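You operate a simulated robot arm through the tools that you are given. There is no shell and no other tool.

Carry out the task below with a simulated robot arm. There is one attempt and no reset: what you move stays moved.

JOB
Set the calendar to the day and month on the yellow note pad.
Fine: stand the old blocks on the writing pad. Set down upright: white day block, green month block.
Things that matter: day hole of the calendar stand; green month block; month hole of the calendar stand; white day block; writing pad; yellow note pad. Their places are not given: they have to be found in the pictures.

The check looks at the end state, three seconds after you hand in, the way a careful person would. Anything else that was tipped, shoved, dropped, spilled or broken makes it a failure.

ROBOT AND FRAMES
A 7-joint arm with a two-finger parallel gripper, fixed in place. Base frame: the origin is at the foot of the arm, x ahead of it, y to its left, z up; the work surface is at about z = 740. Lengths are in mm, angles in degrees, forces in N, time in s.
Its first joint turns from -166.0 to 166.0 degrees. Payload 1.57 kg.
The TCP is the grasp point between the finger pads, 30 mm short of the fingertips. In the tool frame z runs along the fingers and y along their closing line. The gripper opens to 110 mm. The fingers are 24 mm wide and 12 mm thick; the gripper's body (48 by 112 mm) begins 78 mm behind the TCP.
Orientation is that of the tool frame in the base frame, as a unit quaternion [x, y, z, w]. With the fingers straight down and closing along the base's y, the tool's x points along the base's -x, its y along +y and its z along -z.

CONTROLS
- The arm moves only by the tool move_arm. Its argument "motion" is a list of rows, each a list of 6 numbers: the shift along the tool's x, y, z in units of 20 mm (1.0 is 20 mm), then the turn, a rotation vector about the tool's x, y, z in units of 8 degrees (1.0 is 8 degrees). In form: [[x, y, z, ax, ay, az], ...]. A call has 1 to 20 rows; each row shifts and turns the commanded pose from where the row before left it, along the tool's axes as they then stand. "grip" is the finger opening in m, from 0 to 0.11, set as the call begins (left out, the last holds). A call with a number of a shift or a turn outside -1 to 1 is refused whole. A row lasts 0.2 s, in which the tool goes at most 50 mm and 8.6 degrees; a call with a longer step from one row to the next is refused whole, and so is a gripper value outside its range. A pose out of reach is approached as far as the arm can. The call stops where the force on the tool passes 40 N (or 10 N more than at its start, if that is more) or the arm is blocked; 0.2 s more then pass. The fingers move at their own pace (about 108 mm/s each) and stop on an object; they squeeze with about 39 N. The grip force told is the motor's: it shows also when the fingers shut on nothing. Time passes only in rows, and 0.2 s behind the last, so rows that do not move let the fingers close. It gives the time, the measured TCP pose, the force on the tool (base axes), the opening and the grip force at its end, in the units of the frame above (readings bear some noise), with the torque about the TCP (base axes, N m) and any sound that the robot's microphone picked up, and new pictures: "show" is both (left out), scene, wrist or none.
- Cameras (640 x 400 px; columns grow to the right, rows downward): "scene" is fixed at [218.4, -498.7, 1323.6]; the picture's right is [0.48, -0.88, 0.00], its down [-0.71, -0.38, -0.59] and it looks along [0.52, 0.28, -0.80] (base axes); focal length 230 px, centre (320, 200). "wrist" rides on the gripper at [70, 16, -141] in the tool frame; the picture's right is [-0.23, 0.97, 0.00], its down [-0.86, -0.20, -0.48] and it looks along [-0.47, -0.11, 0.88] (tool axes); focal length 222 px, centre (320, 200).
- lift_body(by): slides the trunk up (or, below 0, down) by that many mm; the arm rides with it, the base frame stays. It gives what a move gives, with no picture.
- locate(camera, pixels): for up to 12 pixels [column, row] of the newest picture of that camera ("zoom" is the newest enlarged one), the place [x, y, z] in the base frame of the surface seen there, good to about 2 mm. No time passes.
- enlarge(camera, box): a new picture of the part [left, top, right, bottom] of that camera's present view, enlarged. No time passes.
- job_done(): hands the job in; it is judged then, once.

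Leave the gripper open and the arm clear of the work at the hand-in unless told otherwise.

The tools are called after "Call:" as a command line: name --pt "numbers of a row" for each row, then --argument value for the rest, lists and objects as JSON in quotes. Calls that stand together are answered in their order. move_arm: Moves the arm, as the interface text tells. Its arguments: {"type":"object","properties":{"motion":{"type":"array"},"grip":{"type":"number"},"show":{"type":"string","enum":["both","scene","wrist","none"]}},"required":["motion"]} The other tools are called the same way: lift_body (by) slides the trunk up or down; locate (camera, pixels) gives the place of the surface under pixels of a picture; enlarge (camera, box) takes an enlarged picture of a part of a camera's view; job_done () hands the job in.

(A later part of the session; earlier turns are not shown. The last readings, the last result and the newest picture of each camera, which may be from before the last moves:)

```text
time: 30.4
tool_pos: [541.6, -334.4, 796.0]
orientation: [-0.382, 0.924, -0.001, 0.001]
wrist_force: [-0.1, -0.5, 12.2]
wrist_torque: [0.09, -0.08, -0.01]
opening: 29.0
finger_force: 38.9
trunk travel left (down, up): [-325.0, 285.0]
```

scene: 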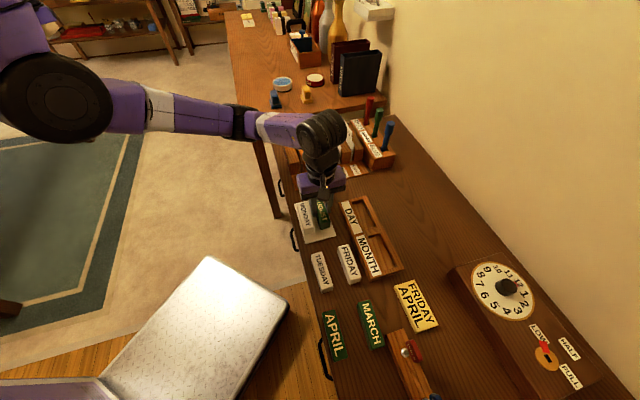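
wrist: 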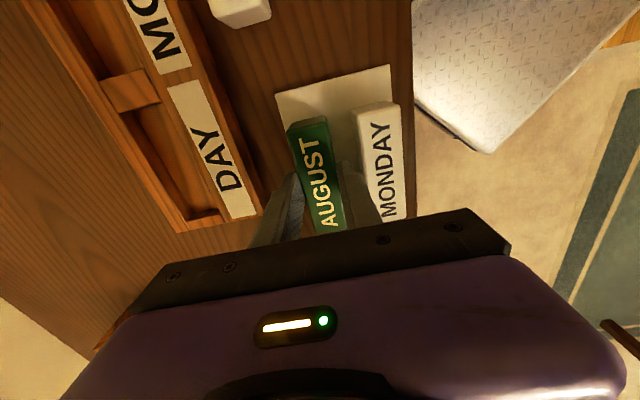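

Contact at 12 N. I'll release with a small opening of 36 mm so the inner finger stays off MONDAY, then rise straight up.

Call:
move_arm --pt "0 0 0 0 0 0" --pt "0 0 0 0 0 0" --pt "0 0 0 0 0 0" --grip 0.036 --show "none"

Call:
move_arm --pt "0 0 -0.2 0 0 0" --pt "0 0 -0.5 0 0 0" --pt "0 0 -0.8 0 0 0" --pt "0 0 -1 0 0 0" --pt "0 0 -1 0 0 0" --pt "0 0 -1 0 0 0" --pt "0 0 -0.7 0 0 0" --pt "0 0 0 0 0 0"

Call:
enlarge --camera "wrist" --box '[230, 60, 410, 220]'

```text
time: 31.2
tool_pos: [541.8, -333.5, 795.4]
orientation: [-0.382, 0.924, 0.0, -0.001]
wrist_force: [0.5, -0.3, 0.6]
wrist_torque: [0.02, 0.02, 0.02]
opening: 36.2
finger_force: 0.0
trunk travel left (down, up): [-325.0, 285.0]
```

```text
time: 33.0
tool_pos: [541.7, -333.1, 900.3]
orientation: [-0.382, 0.924, 0.001, 0.0]
wrist_force: [-0.8, -0.1, 1.2]
wrist_torque: [0.02, -0.04, -0.02]
opening: 35.9
finger_force: 0.0
trunk travel left (down, up): [-325.0, 285.0]
```

scene: 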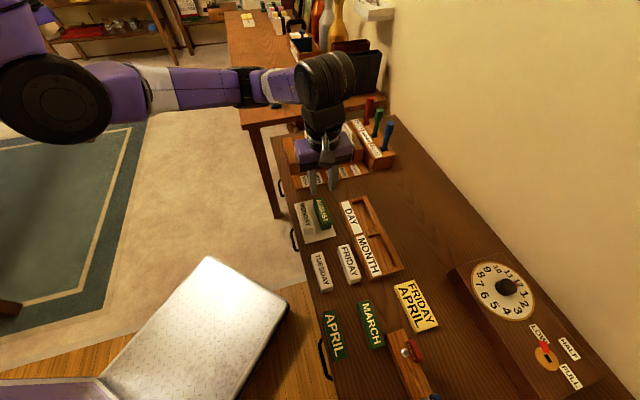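
wrist: 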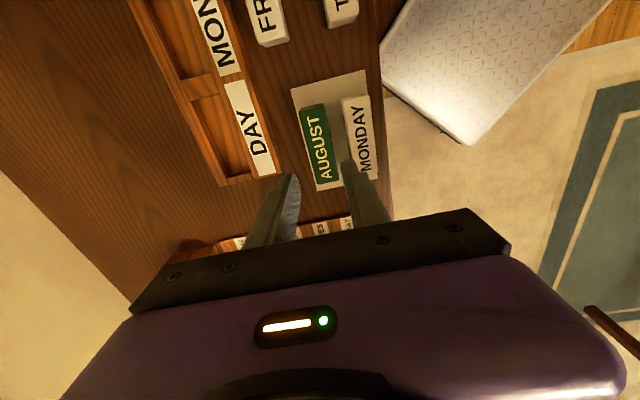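

```text
2.50 times, centred on (320, 140) of wrist
```

zoom: 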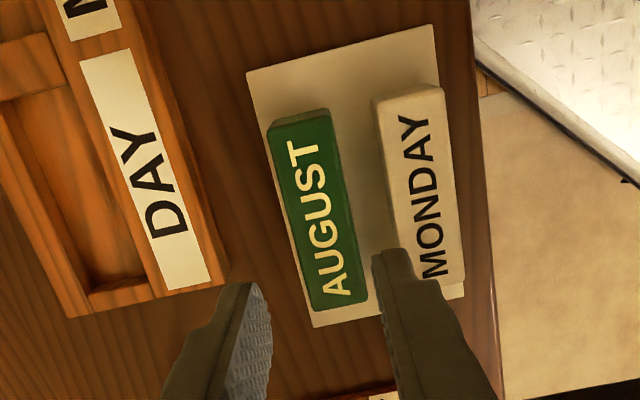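

Both old blocks stand upright on the pad, clear of each other. Next I'll move over FRIDAY at about (444,-460), high.

Call:
move_arm --pt "0.884 -0.1156 0 0 0 0" --pt "0.884 -0.1156 0 0 0 0" --pt "0.884 -0.1156 0 0 0 0" --pt "0.884 -0.1156 0 0 0 0" --pt "0.884 -0.1156 0 0 0 0" --pt "0.884 -0.1156 0 0 0 0" --pt "0.884 -0.1156 0 0 0 0" --pt "0.884 -0.1156 0 0 0 0" --pt "0.884 -0.1156 0 0 0 0" --pt "0 0 0 0 0 0" --pt "0 0 0 0 0 0" --grip 0.042

Call:
enlarge --camera "wrist" --box '[230, 60, 410, 220]'

Call:
enlarge --camera "scene" --box '[285, 185, 415, 290]'

```text
time: 35.4
tool_pos: [448.2, -460.2, 901.7]
orientation: [-0.38, 0.925, 0.001, -0.001]
wrist_force: [0.2, -1.0, -0.4]
wrist_torque: [-0.01, -0.02, 0.02]
opening: 42.0
finger_force: 0.0
out of reach, approached as far as the arm can: row 9
trunk travel left (down, up): [-325.0, 285.0]
```

scene: 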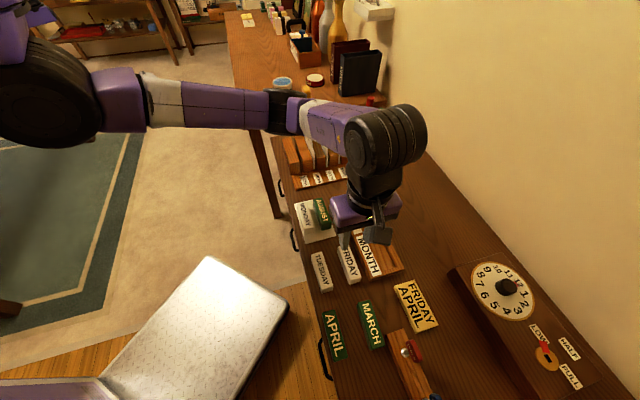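
wrist: 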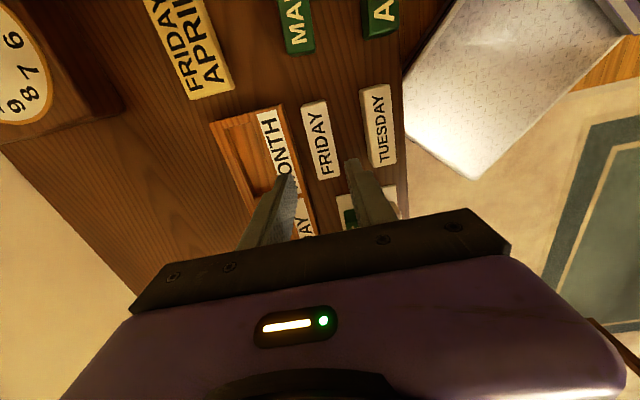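

```text
2.50 times, centred on (320, 140) of wrist
```

zoom: 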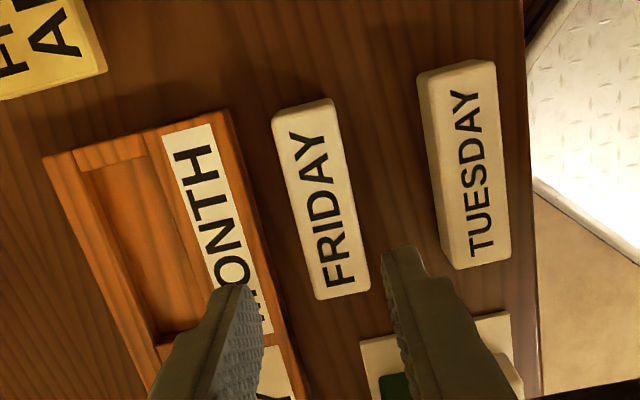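

```text
3.81 times, centred on (350, 238) of scene
```

zoom: 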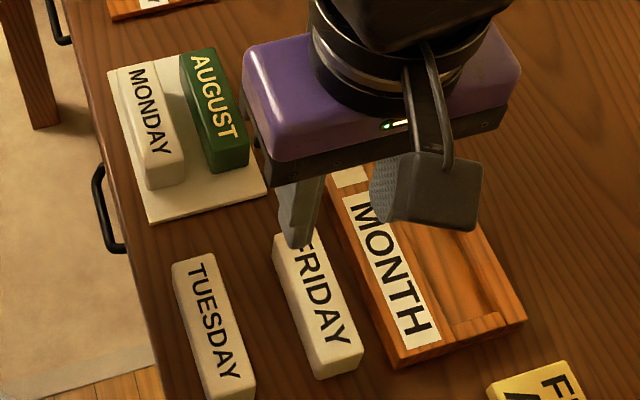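

The hand reached its inner limit at (448,-460) at this height. Raising the trunk will let the arm reach further in and down, which APRIL also needs. I'll raise it 180 mm; everything on the arm rises with it, clear of the desk.

Call:
lift_body --by 180

```text
time: 37.4
tool_pos: [449.1, -460.9, 1080.9]
orientation: [-0.38, 0.925, 0.001, -0.002]
wrist_force: [-0.5, -0.2, 0.3]
wrist_torque: [0.0, 0.02, 0.04]
opening: 42.0
finger_force: 0.1
trunk travel left (down, up): [-505.0, 105.0]
```

Now I'll lower the tool 170 mm back towards FRIDAY and re-measure.

Call:
move_arm --pt "0 0 1 0 0 0" --pt "0 0 1 0 0 0" --pt "0 0 1 0 0 0" --pt "0 0 1 0 0 0" --pt "0 0 1 0 0 0" --pt "0 0 1 0 0 0" --pt "0 0 1 0 0 0" --pt "0 0 1 0 0 0" --pt "0 0 0.5 0 0 0" --pt "0 0 0 0 0 0" --pt "0 0 0 0 0 0"

Call:
enlarge --camera "wrist" --box '[230, 60, 410, 220]'

```text
time: 39.8
tool_pos: [449.3, -461.5, 911.3]
orientation: [-0.38, 0.925, 0.001, -0.002]
wrist_force: [-0.2, -0.1, 0.0]
wrist_torque: [0.0, -0.02, 0.01]
opening: 41.9
finger_force: 0.1
trunk travel left (down, up): [-505.0, 105.0]
```

scene: 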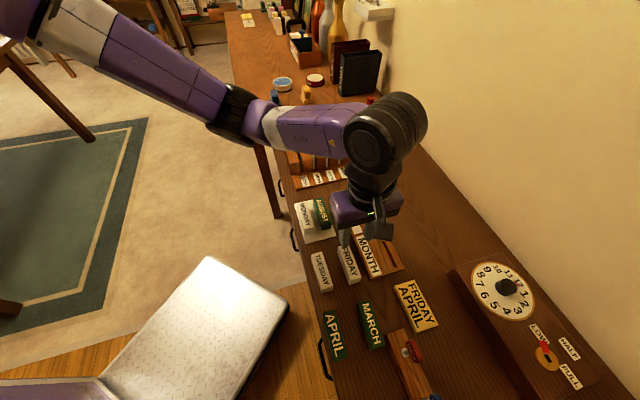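
wrist: 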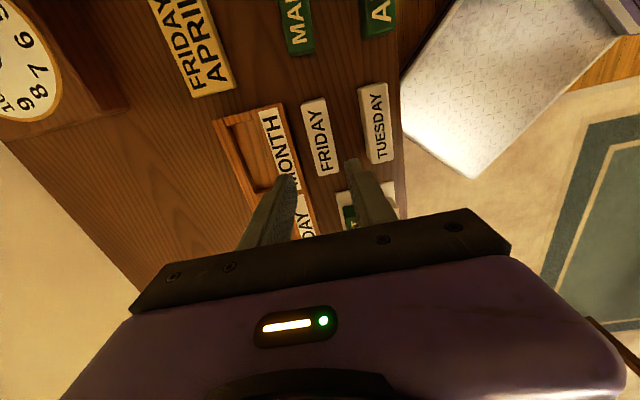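

```text
2.50 times, centred on (320, 140) of wrist
```

zoom: 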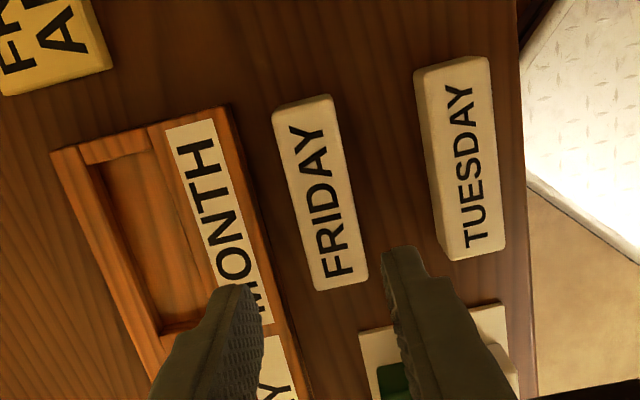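

The tool tilt is only about 0.25°, which I'll correct. First I'll locate FRIDAY's top corners in this zoom.

Call:
locate --camera "zoom" --pixels '[[275, 113], [330, 98], [366, 278], [318, 290], [300, 115], [341, 280], [285, 185], [352, 190], [250, 210], [425, 75], [440, 250], [318, 190]]'

```text
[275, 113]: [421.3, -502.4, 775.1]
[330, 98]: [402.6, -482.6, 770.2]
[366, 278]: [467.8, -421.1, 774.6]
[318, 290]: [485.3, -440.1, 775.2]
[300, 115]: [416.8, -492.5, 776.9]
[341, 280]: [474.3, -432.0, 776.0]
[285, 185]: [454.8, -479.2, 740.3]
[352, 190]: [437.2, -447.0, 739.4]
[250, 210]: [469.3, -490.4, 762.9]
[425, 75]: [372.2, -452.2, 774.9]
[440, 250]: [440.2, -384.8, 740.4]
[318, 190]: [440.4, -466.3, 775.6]
```

FRIDAY's centre is about (444.2,-461.3). I'll shift (+3.3 mm along tool x, +2.7 mm along tool y), fix the tilt and descend 100 mm, stopping above the block's top for a check.

Call:
move_arm --pt "0.165 0.135 0 0.0229 -0.0231 0" --pt "0 0 1 0 0 0" --pt "0 0 1 0 0 0" --pt "0 0 1 0 0 0" --pt "0 0 1 0 0 0" --pt "0 0 0.8 0 0 0" --pt "0 0 0 0 0 0" --pt "0 0 0 0 0 0"

Call:
enlarge --camera "wrist" --box '[230, 90, 410, 240]'

```text
time: 41.6
tool_pos: [445.0, -462.7, 815.3]
orientation: [-0.38, 0.925, -0.001, 0.001]
wrist_force: [-0.4, 0.2, -0.4]
wrist_torque: [-0.02, -0.01, 0.0]
opening: 42.0
finger_force: 0.1
trunk travel left (down, up): [-505.0, 105.0]
```

scene: 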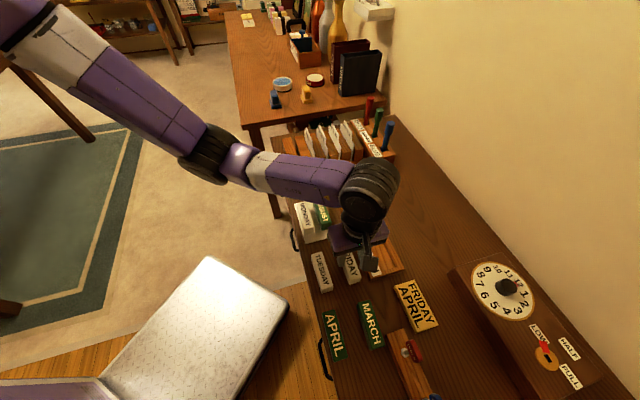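
wrist: 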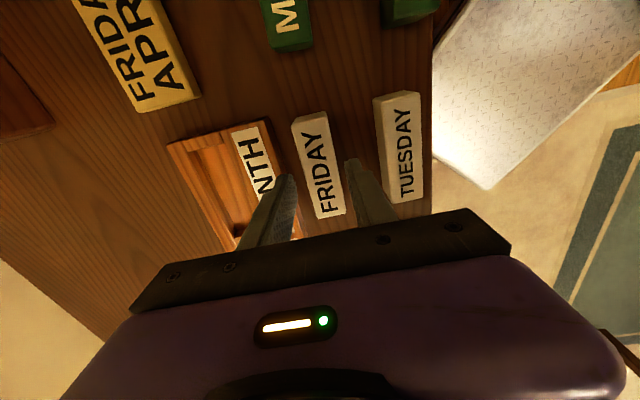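

```text
2.67 times, centred on (320, 165) of wrist
```

zoom: 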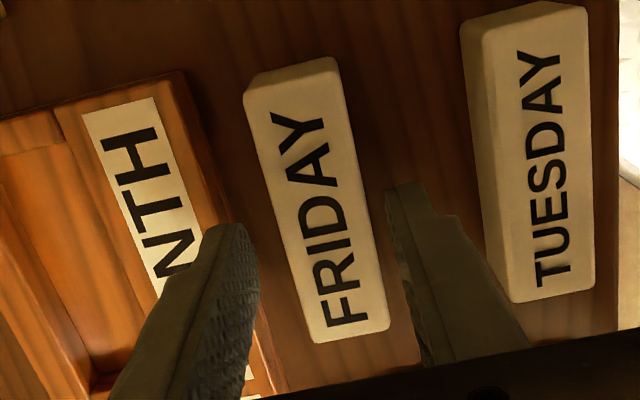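

I'll measure the block's sides, the stand's edge and the fingertips to be sure the outer finger clears the stand.

Call:
locate --camera "zoom" --pixels '[[250, 100], [332, 65], [385, 325], [318, 338], [205, 180], [215, 235], [252, 265], [400, 205], [265, 350], [240, 240], [228, 228], [410, 195]]'

```text
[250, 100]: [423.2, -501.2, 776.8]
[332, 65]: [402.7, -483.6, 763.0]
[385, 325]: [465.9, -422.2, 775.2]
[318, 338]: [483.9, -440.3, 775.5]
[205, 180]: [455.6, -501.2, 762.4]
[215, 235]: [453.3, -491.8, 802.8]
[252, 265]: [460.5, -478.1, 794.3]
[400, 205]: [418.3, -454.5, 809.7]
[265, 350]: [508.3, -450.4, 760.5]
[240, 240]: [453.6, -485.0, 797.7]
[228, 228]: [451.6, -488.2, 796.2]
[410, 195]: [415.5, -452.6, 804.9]
```

The block is centred at y_t≈-640.7 and the TCP matches. I'll narrow the opening to 38 mm, which leaves about 5 mm to the stand's side, and descend 25 mm to grip height.

Call:
move_arm --pt "0 0 0 0 0 0" --pt "0 0 0.5 0 0 0" --pt "0 0 0.45 0 0 0" --pt "0 0 0.3 0 0 0" --pt "0 0 0 0 0 0" --grip 0.038

Call:
enlarge --camera "wrist" --box '[230, 90, 410, 240]'

```text
time: 42.8
tool_pos: [444.3, -461.9, 790.3]
orientation: [-0.38, 0.925, 0.0, 0.001]
wrist_force: [-0.1, -0.6, -1.1]
wrist_torque: [-0.04, 0.0, 0.01]
opening: 38.1
finger_force: 0.2
trunk travel left (down, up): [-505.0, 105.0]
```

scene: 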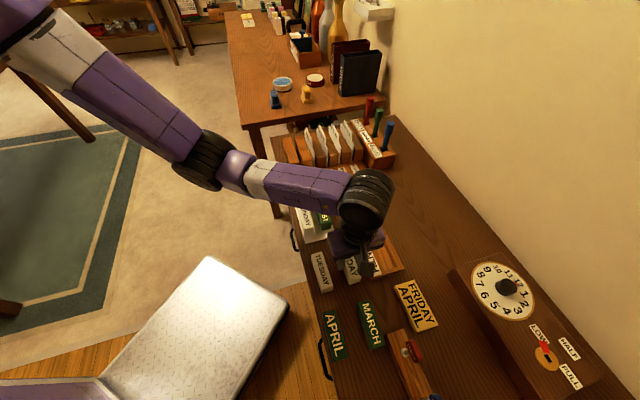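
wrist: 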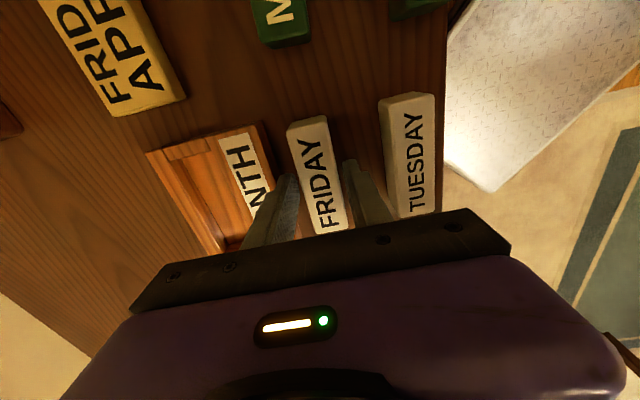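

```text
2.67 times, centred on (320, 165) of wrist
```

zoom: 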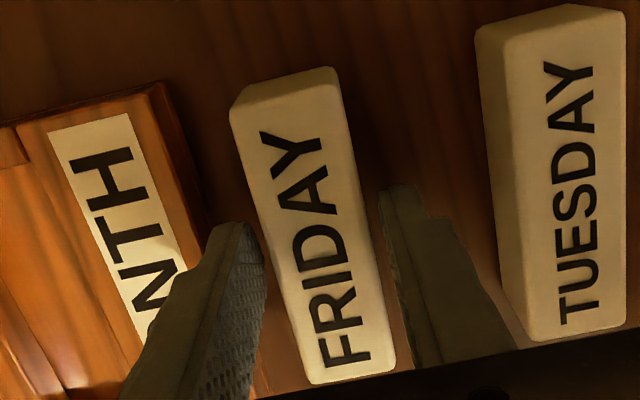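

There was no contact on the way down and the fingers straddle FRIDAY. I'll close on it now.

Call:
move_arm --pt "0 0 0 0 0 0" --pt "0 0 0 0 0 0" --pt "0 0 0 0 0 0" --pt "0 0 0 0 0 0" --grip 0.0 --show "none"

Call:
move_arm --pt "0 0 -0.3 0 0 0" --pt "0 0 -0.5 0 0 0" --pt "0 0 -0.8 0 0 0" --pt "0 0 -0.8 0 0 0" --pt "0 0 -0.8 0 0 0" --pt "0 0 -0.8 0 0 0" --pt "0 0 0 0 0 0" --pt "0 0 0 0 0 0"

Call:
enlarge --camera "wrist" --box '[230, 90, 410, 240]'

Call:
enlarge --camera "scene" --box '[285, 180, 415, 285]'

```text
time: 43.8
tool_pos: [444.7, -462.3, 790.5]
orientation: [-0.38, 0.925, -0.001, 0.001]
wrist_force: [0.2, -0.2, -0.3]
wrist_torque: [0.03, 0.01, -0.01]
opening: 28.9
finger_force: 38.9
trunk travel left (down, up): [-505.0, 105.0]
```

```text
time: 45.6
tool_pos: [443.8, -460.7, 871.0]
orientation: [-0.38, 0.925, -0.001, 0.001]
wrist_force: [-0.4, -0.8, -1.1]
wrist_torque: [0.04, 0.0, 0.01]
opening: 29.2
finger_force: 38.6
trunk travel left (down, up): [-505.0, 105.0]
```

scene: 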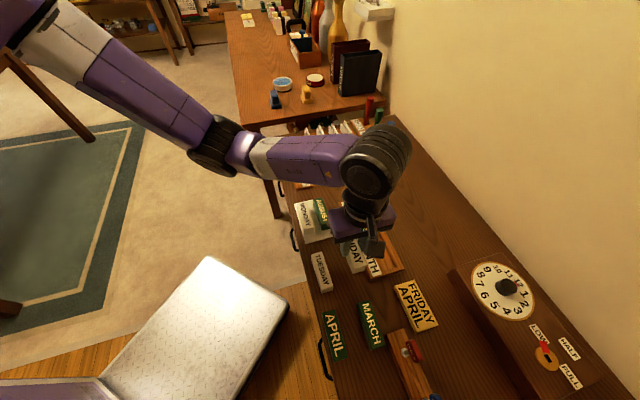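
wrist: 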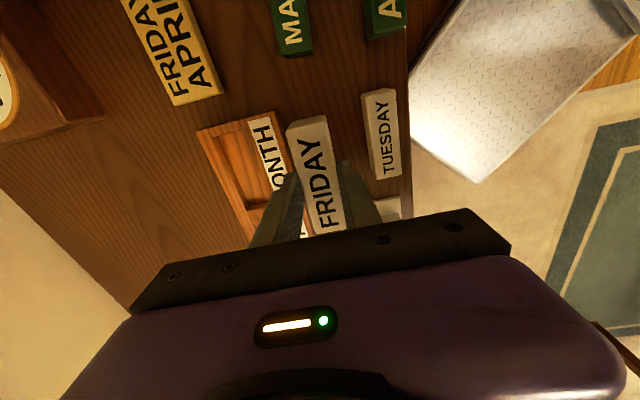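

```text
2.67 times, centred on (320, 165) of wrist
```

zoom: 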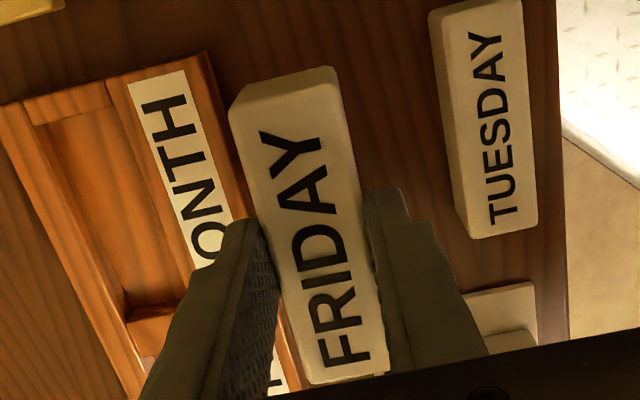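

```text
3.81 times, centred on (350, 232) of scene
```

zoom: 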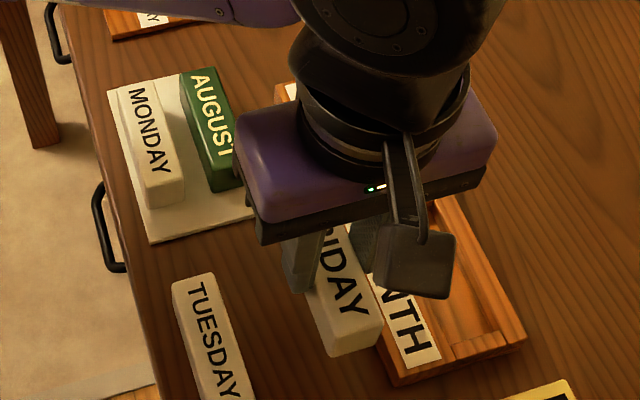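

FRIDAY is held. I'll carry it, staying high, to a spot beside the day hole where the wrist camera can see the empty hole for precise measuring.

Call:
move_arm --pt "-0.9 -0.052 -0.1 0 0 0" --pt "-0.9 -0.052 -0.1 0 0 0" --pt "-0.9 -0.052 -0.1 0 0 0" --pt "-0.9 -0.052 -0.1 0 0 0" --pt "-0.9 -0.052 -0.1 0 0 0" --pt "-0.9 -0.052 -0.1 0 0 0" --pt "-0.9 -0.052 -0.1 0 0 0" --pt "-0.9 -0.052 -0.1 0 0 0" --pt "-0.9 -0.052 -0.1 0 0 0" --pt "0 0 0 0 0 0" --pt "0 0 0 0 0 0"

Call:
enlarge --camera "wrist" --box '[160, 60, 380, 220]'

Call:
enlarge --camera "scene" --box '[330, 185, 410, 285]'

```text
time: 48.0
tool_pos: [566.3, -355.7, 888.6]
orientation: [-0.38, 0.925, 0.0, 0.001]
wrist_force: [-0.6, -0.3, -0.2]
wrist_torque: [0.0, 0.0, -0.02]
opening: 28.6
finger_force: 39.1
trunk travel left (down, up): [-505.0, 105.0]
```

scene: 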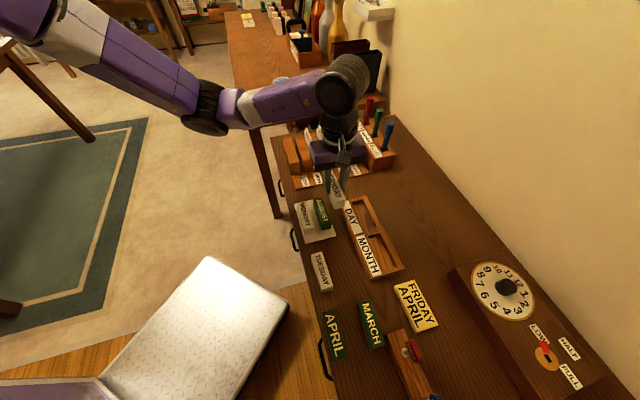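
wrist: 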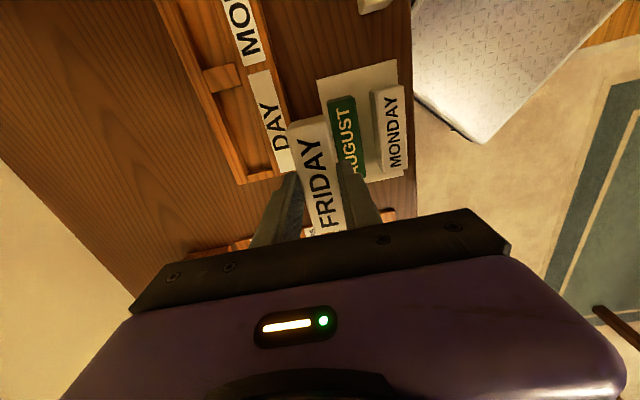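

```text
2.50 times, centred on (270, 140) of wrist
```

zoom: 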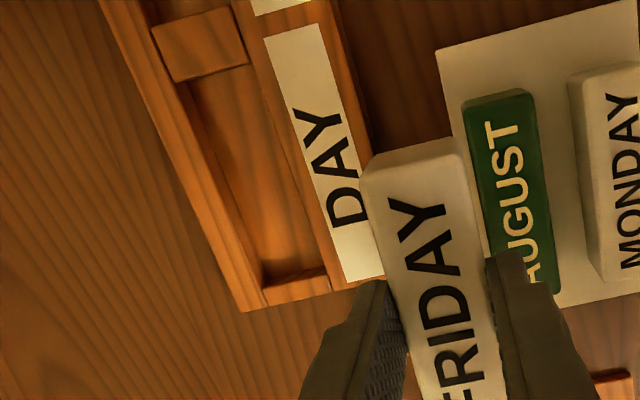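

```text
4.00 times, centred on (370, 235) of scene
```

zoom: 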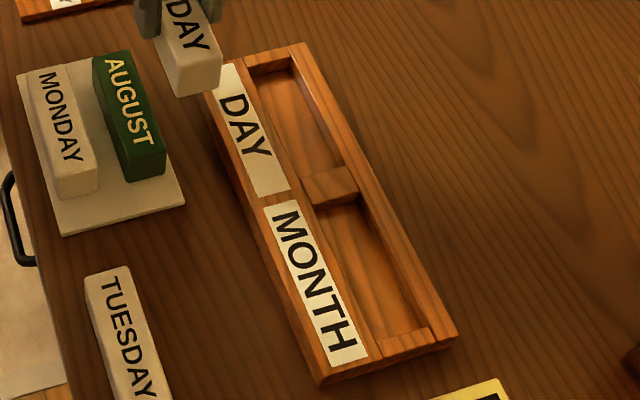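

The scene view shows both empty holes clearly. I'll enlarge each hole further.

Call:
enlarge --camera "scene" --box '[340, 190, 380, 240]'

```text
8.00 times, centred on (360, 215) of scene
```

zoom: 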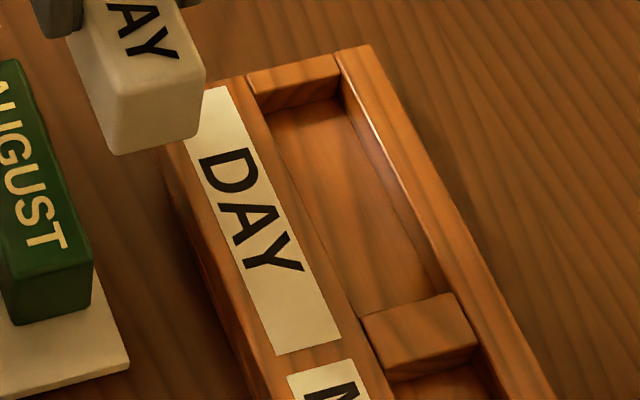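

I'll locate the rim of the day hole: the end piece, divider edge, both rails and the floor.

Call:
locate --camera "zoom" --pixels '[[295, 75], [299, 85], [302, 93], [305, 105], [408, 312], [411, 305], [406, 290], [350, 110], [400, 210], [440, 280], [270, 140], [320, 240]]'

Call:
locate --camera "zoom" --pixels '[[355, 200], [345, 305], [355, 312], [335, 260], [325, 252], [285, 160], [278, 150], [362, 316], [453, 292], [340, 80], [260, 108], [335, 99]]'

```text
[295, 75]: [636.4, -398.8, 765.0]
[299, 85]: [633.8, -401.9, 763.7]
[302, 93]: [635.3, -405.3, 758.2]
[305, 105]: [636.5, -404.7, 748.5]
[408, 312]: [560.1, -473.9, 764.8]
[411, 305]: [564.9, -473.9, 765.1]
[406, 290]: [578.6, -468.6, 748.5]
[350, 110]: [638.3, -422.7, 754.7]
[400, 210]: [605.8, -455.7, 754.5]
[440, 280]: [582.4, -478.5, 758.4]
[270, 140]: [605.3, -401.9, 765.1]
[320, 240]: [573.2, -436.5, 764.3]
```

```text
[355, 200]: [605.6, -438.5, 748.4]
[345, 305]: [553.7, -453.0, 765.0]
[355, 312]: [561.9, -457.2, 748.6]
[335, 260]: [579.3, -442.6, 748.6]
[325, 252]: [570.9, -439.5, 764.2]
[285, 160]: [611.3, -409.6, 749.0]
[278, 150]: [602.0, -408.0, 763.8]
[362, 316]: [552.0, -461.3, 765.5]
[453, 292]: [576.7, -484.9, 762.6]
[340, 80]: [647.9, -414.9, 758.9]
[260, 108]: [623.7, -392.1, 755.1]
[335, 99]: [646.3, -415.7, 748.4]
```

The day hole spans about 35 mm across for a 29 mm block, and the floor is at z≈748.5. Its centre is u≈114.2 along the stand and y_t≈-733.5 across it, the same as MONDAY's old place. I'll move FRIDAY over it, still high.

Call:
move_arm --pt "0.346 -0.824 0 0 0 0" --pt "0.346 -0.824 0 0 0 0" --pt "0.346 -0.824 0 0 0 0" --pt "0.346 -0.824 0 0 0 0" --pt "0.346 -0.824 0 0 0 0" --pt "0 0 0 0 0 0" --pt "0 0 0 0 0 0" --show "none"

Call:
move_arm --pt "0 0 0 0 0 0" --show "none"

Call:
move_arm --pt "0 0 0 0 0 0"

Call:
enlarge --camera "wrist" --box '[230, 80, 400, 240]'

```text
time: 49.6
tool_pos: [601.8, -436.2, 885.7]
orientation: [-0.38, 0.925, 0.0, 0.001]
wrist_force: [-0.1, -0.5, -0.2]
wrist_torque: [-0.04, 0.05, -0.01]
opening: 28.9
finger_force: 38.6
trunk travel left (down, up): [-505.0, 105.0]
```

```text
time: 50.0
tool_pos: [602.0, -436.0, 886.2]
orientation: [-0.381, 0.925, 0.0, 0.0]
wrist_force: [-0.3, 1.4, -0.8]
wrist_torque: [-0.03, 0.0, 0.03]
opening: 28.9
finger_force: 39.2
trunk travel left (down, up): [-505.0, 105.0]
```

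```text
time: 50.4
tool_pos: [601.5, -436.7, 887.3]
orientation: [-0.381, 0.925, 0.0, 0.001]
wrist_force: [0.0, -0.1, -0.9]
wrist_torque: [0.01, -0.01, 0.01]
opening: 28.9
finger_force: 38.9
trunk travel left (down, up): [-505.0, 105.0]
```

scene: 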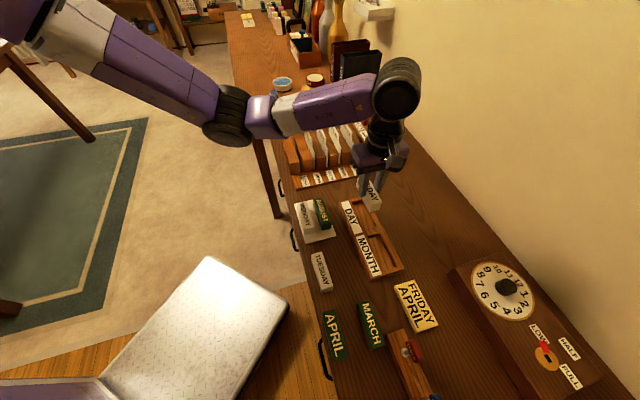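
wrist: 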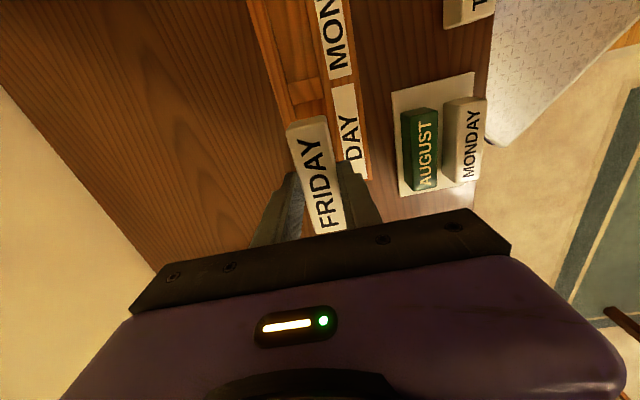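

```text
2.50 times, centred on (315, 160) of wrist
```

zoom: 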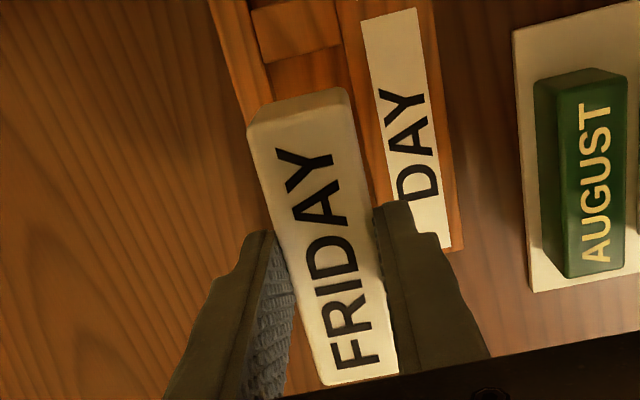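

The average TCP is at u=117.0, y_t=-734.0, so I'll shift 2.8 mm along the stand and lower to where the block's bottom is about 4 mm above the rim. Then I'll check alignment.

Call:
move_arm --pt "0.14 0 0 0 0 0" --pt "0 0 0.9 0 0 0" --pt "0 0 0.9 0 0 0" --pt "0 0 0.9 0 0 0" --pt "0 0 0.75 0 0 0" --pt "0 0 0 0 0 0" --pt "0 0 0 0 0 0"

Call:
enlarge --camera "wrist" --box '[230, 80, 400, 240]'

Call:
enlarge --camera "scene" --box '[335, 180, 395, 240]'

```text
time: 52.0
tool_pos: [598.4, -438.8, 817.3]
orientation: [-0.379, 0.925, -0.001, 0.001]
wrist_force: [-0.5, 0.9, -1.3]
wrist_torque: [0.0, 0.02, -0.03]
opening: 29.0
finger_force: 38.7
trunk travel left (down, up): [-505.0, 105.0]
```

scene: 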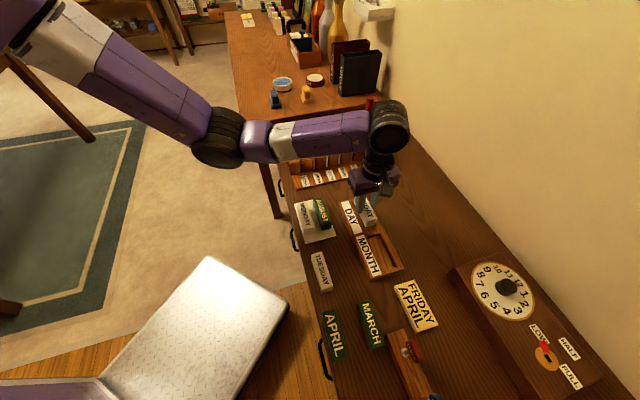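
wrist: 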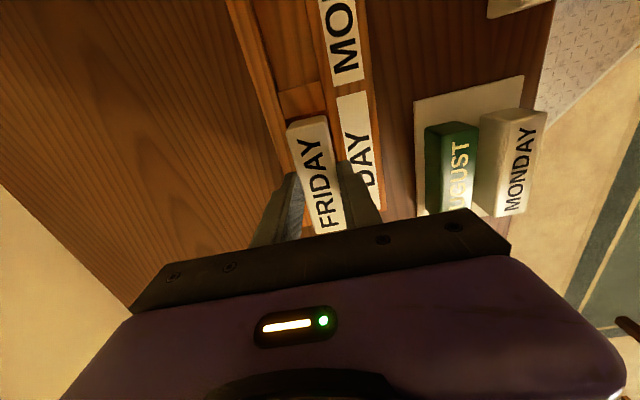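

```text
2.50 times, centred on (315, 160) of wrist
```

zoom: 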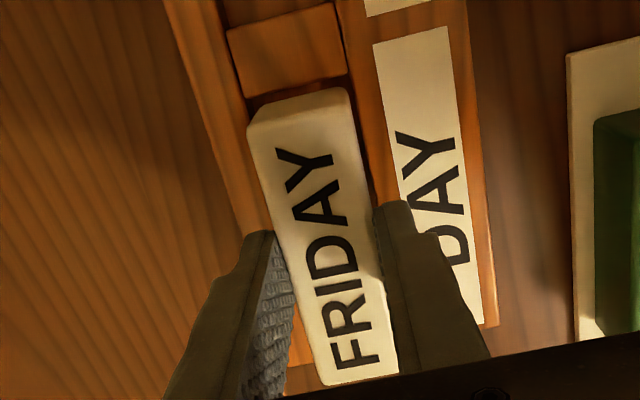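

```text
6.67 times, centred on (365, 210) of scene
```

zoom: 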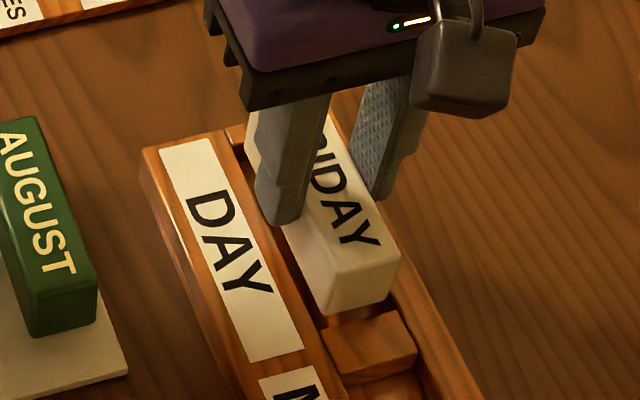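

I'll check the block's lower edges against the hole's rims.

Call:
locate --camera "zoom" --pixels '[[332, 306], [384, 286], [398, 255], [330, 262], [365, 275], [330, 335], [365, 327], [405, 275], [412, 290], [310, 290], [285, 240], [315, 300]]'

```text
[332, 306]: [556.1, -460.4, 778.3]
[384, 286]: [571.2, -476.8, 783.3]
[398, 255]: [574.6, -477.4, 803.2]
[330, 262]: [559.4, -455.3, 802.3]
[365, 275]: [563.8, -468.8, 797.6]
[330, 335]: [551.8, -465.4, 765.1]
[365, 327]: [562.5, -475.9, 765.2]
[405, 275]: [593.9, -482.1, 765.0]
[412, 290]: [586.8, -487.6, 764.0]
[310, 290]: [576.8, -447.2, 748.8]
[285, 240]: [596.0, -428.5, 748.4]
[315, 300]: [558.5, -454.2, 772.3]
```

The block's near end is at u≈67 and should be about 70.8. It also sits about 1.6 mm towards the label side. I'll correct by -3.5 mm along tool x and -1.6 mm along tool y, then look again.

Call:
move_arm --pt "-0.175 -0.08 0 0 0 0" --pt "0 0 0.05 0 0 0" --pt "0 0 0 0 0 0"

Call:
enlarge --camera "wrist" --box '[260, 80, 370, 170]'

Call:
enlarge --camera "scene" --box '[345, 190, 395, 240]'

```text
time: 52.8
tool_pos: [600.1, -436.9, 818.1]
orientation: [-0.38, 0.925, -0.001, 0.001]
wrist_force: [0.4, 0.7, -0.3]
wrist_torque: [0.02, -0.02, 0.0]
opening: 29.1
finger_force: 38.9
trunk travel left (down, up): [-505.0, 105.0]
```

scene: 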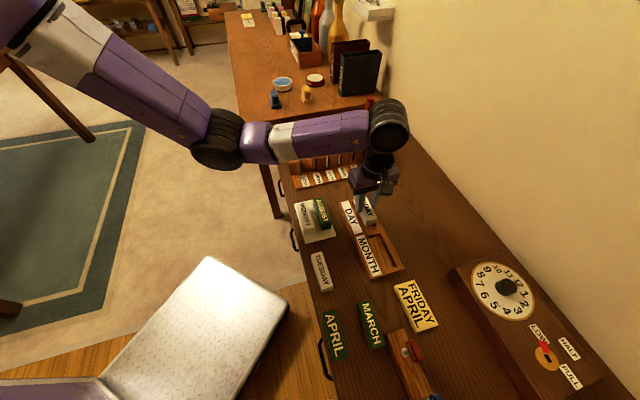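
wrist: 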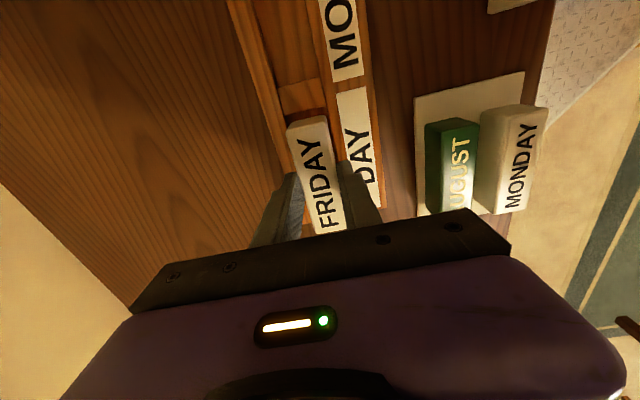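

```text
4.44 times, centred on (315, 125) of wrist
```

zoom: 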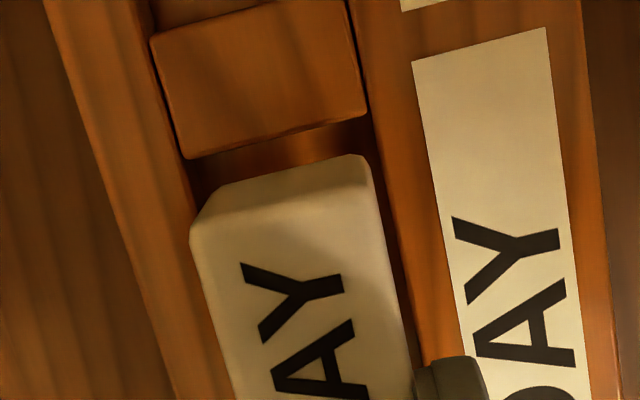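

```text
8.00 times, centred on (370, 215) of scene
```

zoom: 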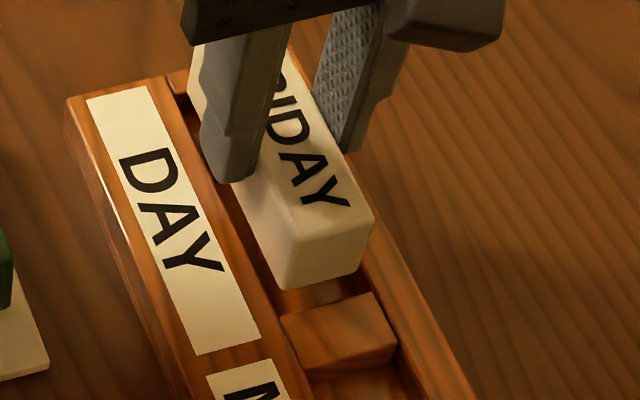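

The wrist zoom shows about 2.5–3 mm clearance on both sides and several mm at the end. I'll lower into the hole, watching the force.

Call:
move_arm --pt "0 0 0.2 0 0 0" --pt "0 0 0.2 0 0 0" --pt "0 0 0.2 0 0 0" --pt "0 0 0 0 0 0" --show "none"

Call:
enlarge --camera "wrist" --box '[260, 80, 370, 170]'

```text
time: 53.8
tool_pos: [602.2, -436.2, 805.4]
orientation: [-0.38, 0.925, 0.0, 0.002]
wrist_force: [-0.4, 0.1, -1.1]
wrist_torque: [0.0, 0.03, 0.0]
opening: 28.9
finger_force: 38.9
trunk travel left (down, up): [-505.0, 105.0]
```

```text
4.44 times, centred on (315, 125) of wrist
```

zoom: 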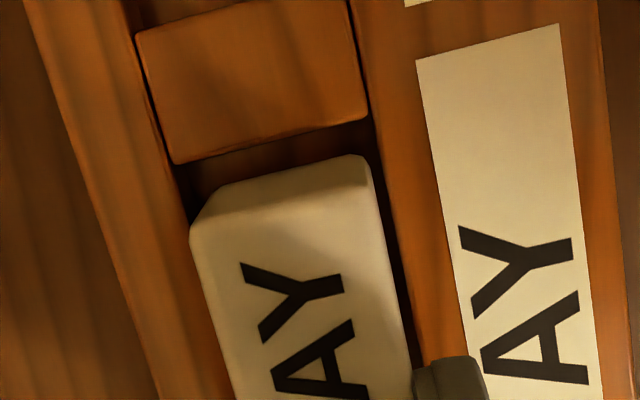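

There's no resistance and the block is entering the hole. I'll keep lowering in small steps to the floor.

Call:
move_arm --pt "0 0 0.1 0 0 0" --pt "0 0 0.1 0 0 0" --pt "0 0 0.05 0 0 0" --pt "0 0 0 0 0 0" --show "none"

Call:
move_arm --pt "0 0 0.05 0 0 0" --pt "0 0 0 0 0 0" --show "none"

Call:
move_arm --pt "0 0 0.05 0 0 0" --pt "0 0 0 0 0 0" --show "none"

```text
time: 54.8
tool_pos: [601.1, -437.3, 800.1]
orientation: [-0.38, 0.925, -0.001, 0.001]
wrist_force: [-1.0, 0.2, 0.0]
wrist_torque: [0.01, 0.02, 0.02]
opening: 29.2
finger_force: 38.6
trunk travel left (down, up): [-505.0, 105.0]
```

```text
time: 55.4
tool_pos: [601.1, -437.7, 797.4]
orientation: [-0.38, 0.925, -0.001, 0.001]
wrist_force: [0.1, -0.3, -1.3]
wrist_torque: [0.01, 0.0, 0.04]
opening: 29.0
finger_force: 38.9
trunk travel left (down, up): [-505.0, 105.0]
```

```text
time: 56.0
tool_pos: [599.6, -438.8, 798.4]
orientation: [-0.381, 0.925, 0.0, 0.001]
wrist_force: [0.0, 0.2, -1.5]
wrist_torque: [-0.04, 0.0, -0.01]
opening: 29.2
finger_force: 38.7
trunk travel left (down, up): [-505.0, 105.0]
```

Not yet on the floor, so I'll take two more 1 mm steps one at a time.

Call:
move_arm --pt "0 0 0.05 0 0 0" --pt "0 0 0 0 0 0" --show "none"

Call:
enlarge --camera "wrist" --box '[250, 80, 400, 240]'

```text
time: 56.6
tool_pos: [600.6, -437.4, 797.5]
orientation: [-0.381, 0.925, 0.0, 0.001]
wrist_force: [-0.2, -0.1, 1.4]
wrist_torque: [0.05, -0.03, -0.01]
opening: 29.1
finger_force: 39.3
trunk travel left (down, up): [-505.0, 105.0]
```

```text
2.50 times, centred on (325, 160) of wrist
```

zoom: 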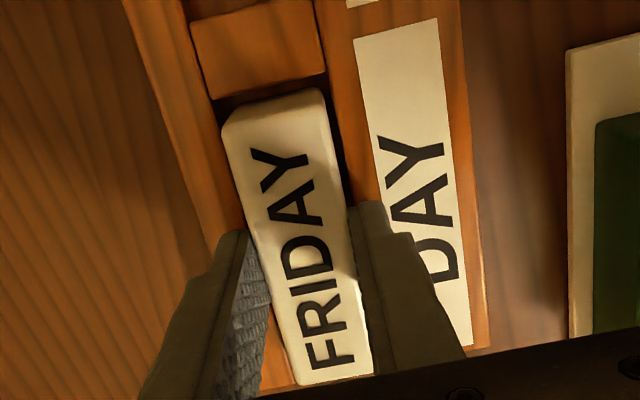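

It's just touching (about +1.4 N). One more half-millimetre to confirm, then I'll release and rise.

Call:
move_arm --pt "0 0 0.03 0 0 0" --pt "0 0 0 0 0 0" --show "none"

Call:
locate --camera "zoom" --pixels '[[265, 135], [300, 130], [320, 230], [420, 100]]'

```text
time: 57.2
tool_pos: [600.0, -437.2, 797.7]
orientation: [-0.38, 0.925, -0.002, 0.002]
wrist_force: [0.6, 1.3, 6.1]
wrist_torque: [0.22, -0.06, 0.01]
opening: 28.9
finger_force: 38.7
trunk travel left (down, up): [-505.0, 105.0]
```

```text
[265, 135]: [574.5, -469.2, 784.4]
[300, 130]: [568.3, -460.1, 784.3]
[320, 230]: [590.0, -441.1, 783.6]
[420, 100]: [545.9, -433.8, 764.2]
```

FRIDAY's top is at z≈784, the same as MONDAY had, and the force is +6 N, so it is seated. I'll release and rise straight up.

Call:
move_arm --pt "0 0 0 0 0 0" --pt "0 0 0 0 0 0" --pt "0 0 0 0 0 0" --grip 0.044 --show "none"

Call:
move_arm --pt "0 0 -0.2 0 0 0" --pt "0 0 -0.5 0 0 0" --pt "0 0 -0.8 0 0 0" --pt "0 0 -1 0 0 0" --pt "0 0 -1 0 0 0" --pt "0 0 -1 0 0 0" --pt "0 0 -1 0 0 0" --pt "0 0 0 0 0 0"

Call:
enlarge --camera "wrist" --box '[230, 60, 410, 220]'

```text
time: 58.0
tool_pos: [599.5, -438.8, 797.4]
orientation: [-0.381, 0.925, -0.001, 0.002]
wrist_force: [0.5, -0.3, -0.4]
wrist_torque: [0.0, 0.01, 0.03]
opening: 43.9
finger_force: 0.0
trunk travel left (down, up): [-505.0, 105.0]
```

```text
time: 59.8
tool_pos: [599.7, -437.1, 910.3]
orientation: [-0.381, 0.925, 0.0, 0.0]
wrist_force: [0.1, -0.3, 0.2]
wrist_torque: [0.02, 0.01, -0.03]
opening: 44.1
finger_force: 0.1
trunk travel left (down, up): [-505.0, 105.0]
```

scene: 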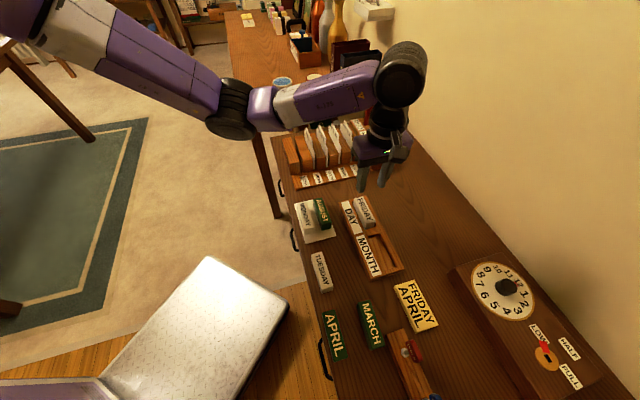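
wrist: 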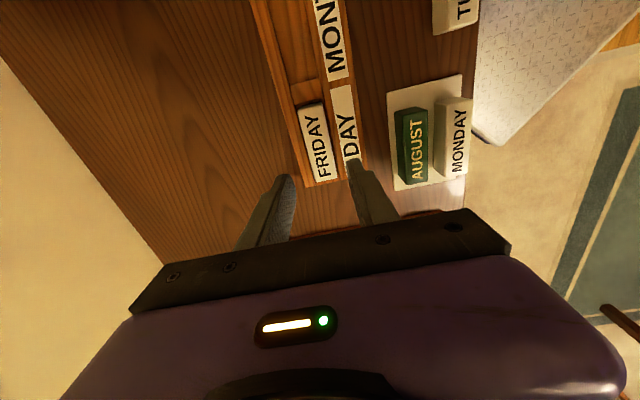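

```text
2.50 times, centred on (320, 140) of wrist
```

zoom: 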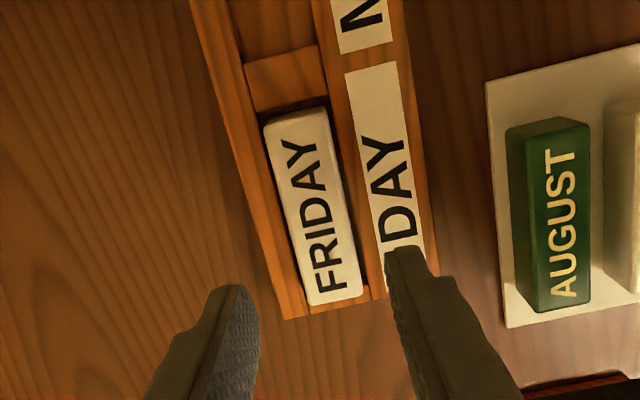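

FRIDAY is properly seated. For APRIL, further in at r≈573 mm, I'll raise the trunk another 60 mm to widen the inner reach. I'll also zoom on APRIL in the scene view for a fresh measurement.

Call:
lift_body --by 60

Call:
enlarge --camera "scene" --box '[310, 295, 400, 370]'

```text
time: 60.8
tool_pos: [598.9, -437.3, 968.9]
orientation: [-0.381, 0.925, 0.0, 0.001]
wrist_force: [-0.3, -0.5, -0.3]
wrist_torque: [-0.01, 0.03, 0.03]
opening: 44.0
finger_force: 0.0
trunk travel left (down, up): [-565.0, 45.0]
```

```text
5.33 times, centred on (355, 332) of scene
```

zoom: 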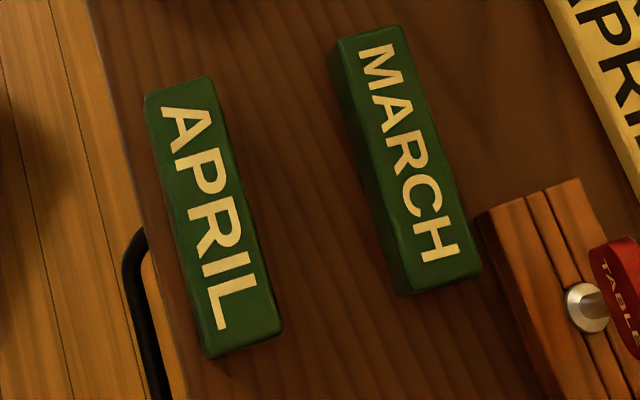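

I'll locate APRIL's top corners and side edges, then MARCH and the desk edge.

Call:
locate --camera "zoom" --pixels '[[148, 97], [208, 83], [278, 322], [206, 348], [180, 90], [240, 335], [240, 190], [185, 230], [335, 60], [395, 285], [150, 200], [210, 200]]'

```text
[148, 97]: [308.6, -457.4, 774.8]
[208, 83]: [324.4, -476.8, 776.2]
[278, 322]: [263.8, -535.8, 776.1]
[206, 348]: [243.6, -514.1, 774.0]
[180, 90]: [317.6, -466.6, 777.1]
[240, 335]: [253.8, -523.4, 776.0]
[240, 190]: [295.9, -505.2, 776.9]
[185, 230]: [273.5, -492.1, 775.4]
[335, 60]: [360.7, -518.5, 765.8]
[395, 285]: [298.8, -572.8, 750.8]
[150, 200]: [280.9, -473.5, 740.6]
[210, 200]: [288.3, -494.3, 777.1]
```

APRIL's centre is about (285.5,-496). I'll fly there at height, descending gently to about z=894.

Call:
move_arm --pt "0.945 0.641 0.268 0 0 0" --pt "0.945 0.641 0.268 0 0 0" --pt "0.945 0.641 0.268 0 0 0" --pt "0.945 0.641 0.268 0 0 0" --pt "0.945 0.641 0.268 0 0 0" --pt "0.945 0.641 0.268 0 0 0" --pt "0.945 0.641 0.268 0 0 0" --pt "0.945 0.641 0.268 0 0 0" --pt "0.945 0.641 0.268 0 0 0" --pt "0.945 0.641 0.268 0 0 0" --pt "0.945 0.641 0.268 0 0 0" --pt "0.945 0.641 0.268 0 0 0" --pt "0.945 0.641 0.268 0 0 0" --pt "0.945 0.641 0.268 0 0 0" --pt "0 0 0 0 0 0" --pt "0 0 0 0 0 0" --grip 0.056

Call:
enlarge --camera "wrist" --box '[230, 60, 410, 220]'

```text
time: 64.2
tool_pos: [284.7, -496.3, 894.3]
orientation: [-0.38, 0.925, -0.001, 0.001]
wrist_force: [0.2, 0.7, -0.3]
wrist_torque: [0.0, 0.05, -0.01]
opening: 55.8
finger_force: 0.1
trunk travel left (down, up): [-565.0, 45.0]
```

scene: 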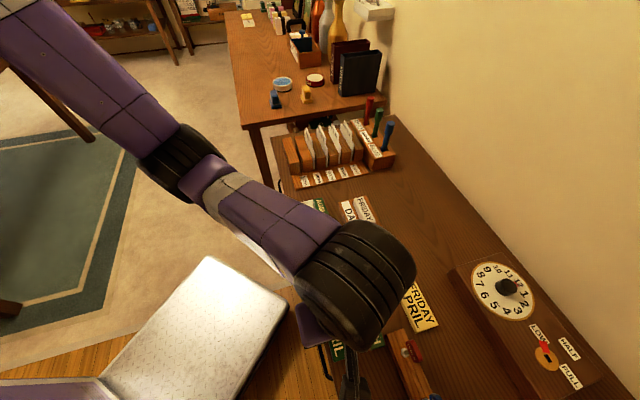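
wrist: 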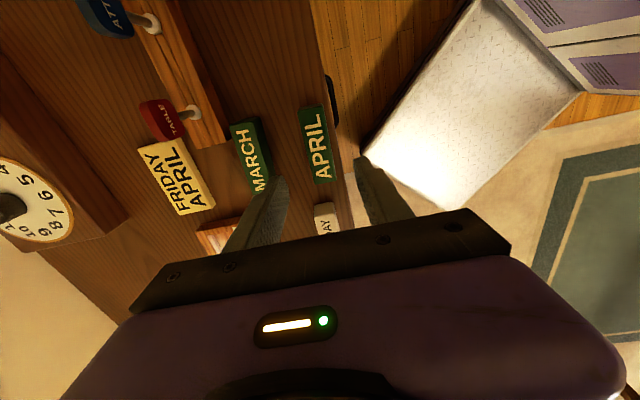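

```text
2.50 times, centred on (320, 140) of wrist
```

zoom: 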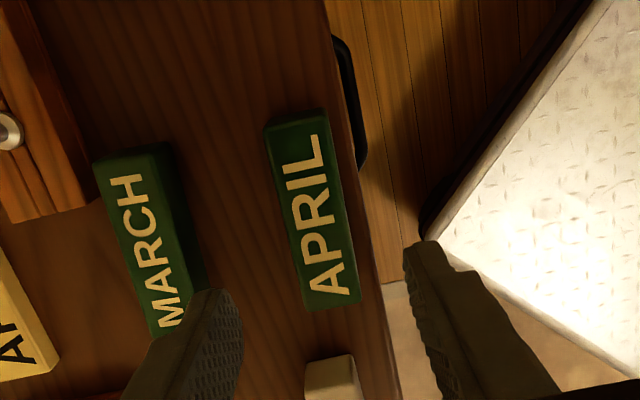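

The arm reached the spot fine. I'll locate APRIL's corners in this view.

Call:
locate --camera "zoom" --pixels '[[268, 128], [327, 115], [357, 292], [308, 305], [300, 118], [332, 298], [283, 210], [342, 200], [200, 250], [375, 320], [170, 150], [205, 280]]'

```text
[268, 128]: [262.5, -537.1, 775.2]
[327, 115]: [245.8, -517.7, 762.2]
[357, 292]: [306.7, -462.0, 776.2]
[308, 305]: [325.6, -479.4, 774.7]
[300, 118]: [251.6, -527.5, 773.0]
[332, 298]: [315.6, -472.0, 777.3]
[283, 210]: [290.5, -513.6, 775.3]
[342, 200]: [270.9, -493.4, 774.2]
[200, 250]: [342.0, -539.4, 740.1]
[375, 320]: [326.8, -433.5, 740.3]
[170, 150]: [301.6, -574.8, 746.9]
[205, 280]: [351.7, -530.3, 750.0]
```

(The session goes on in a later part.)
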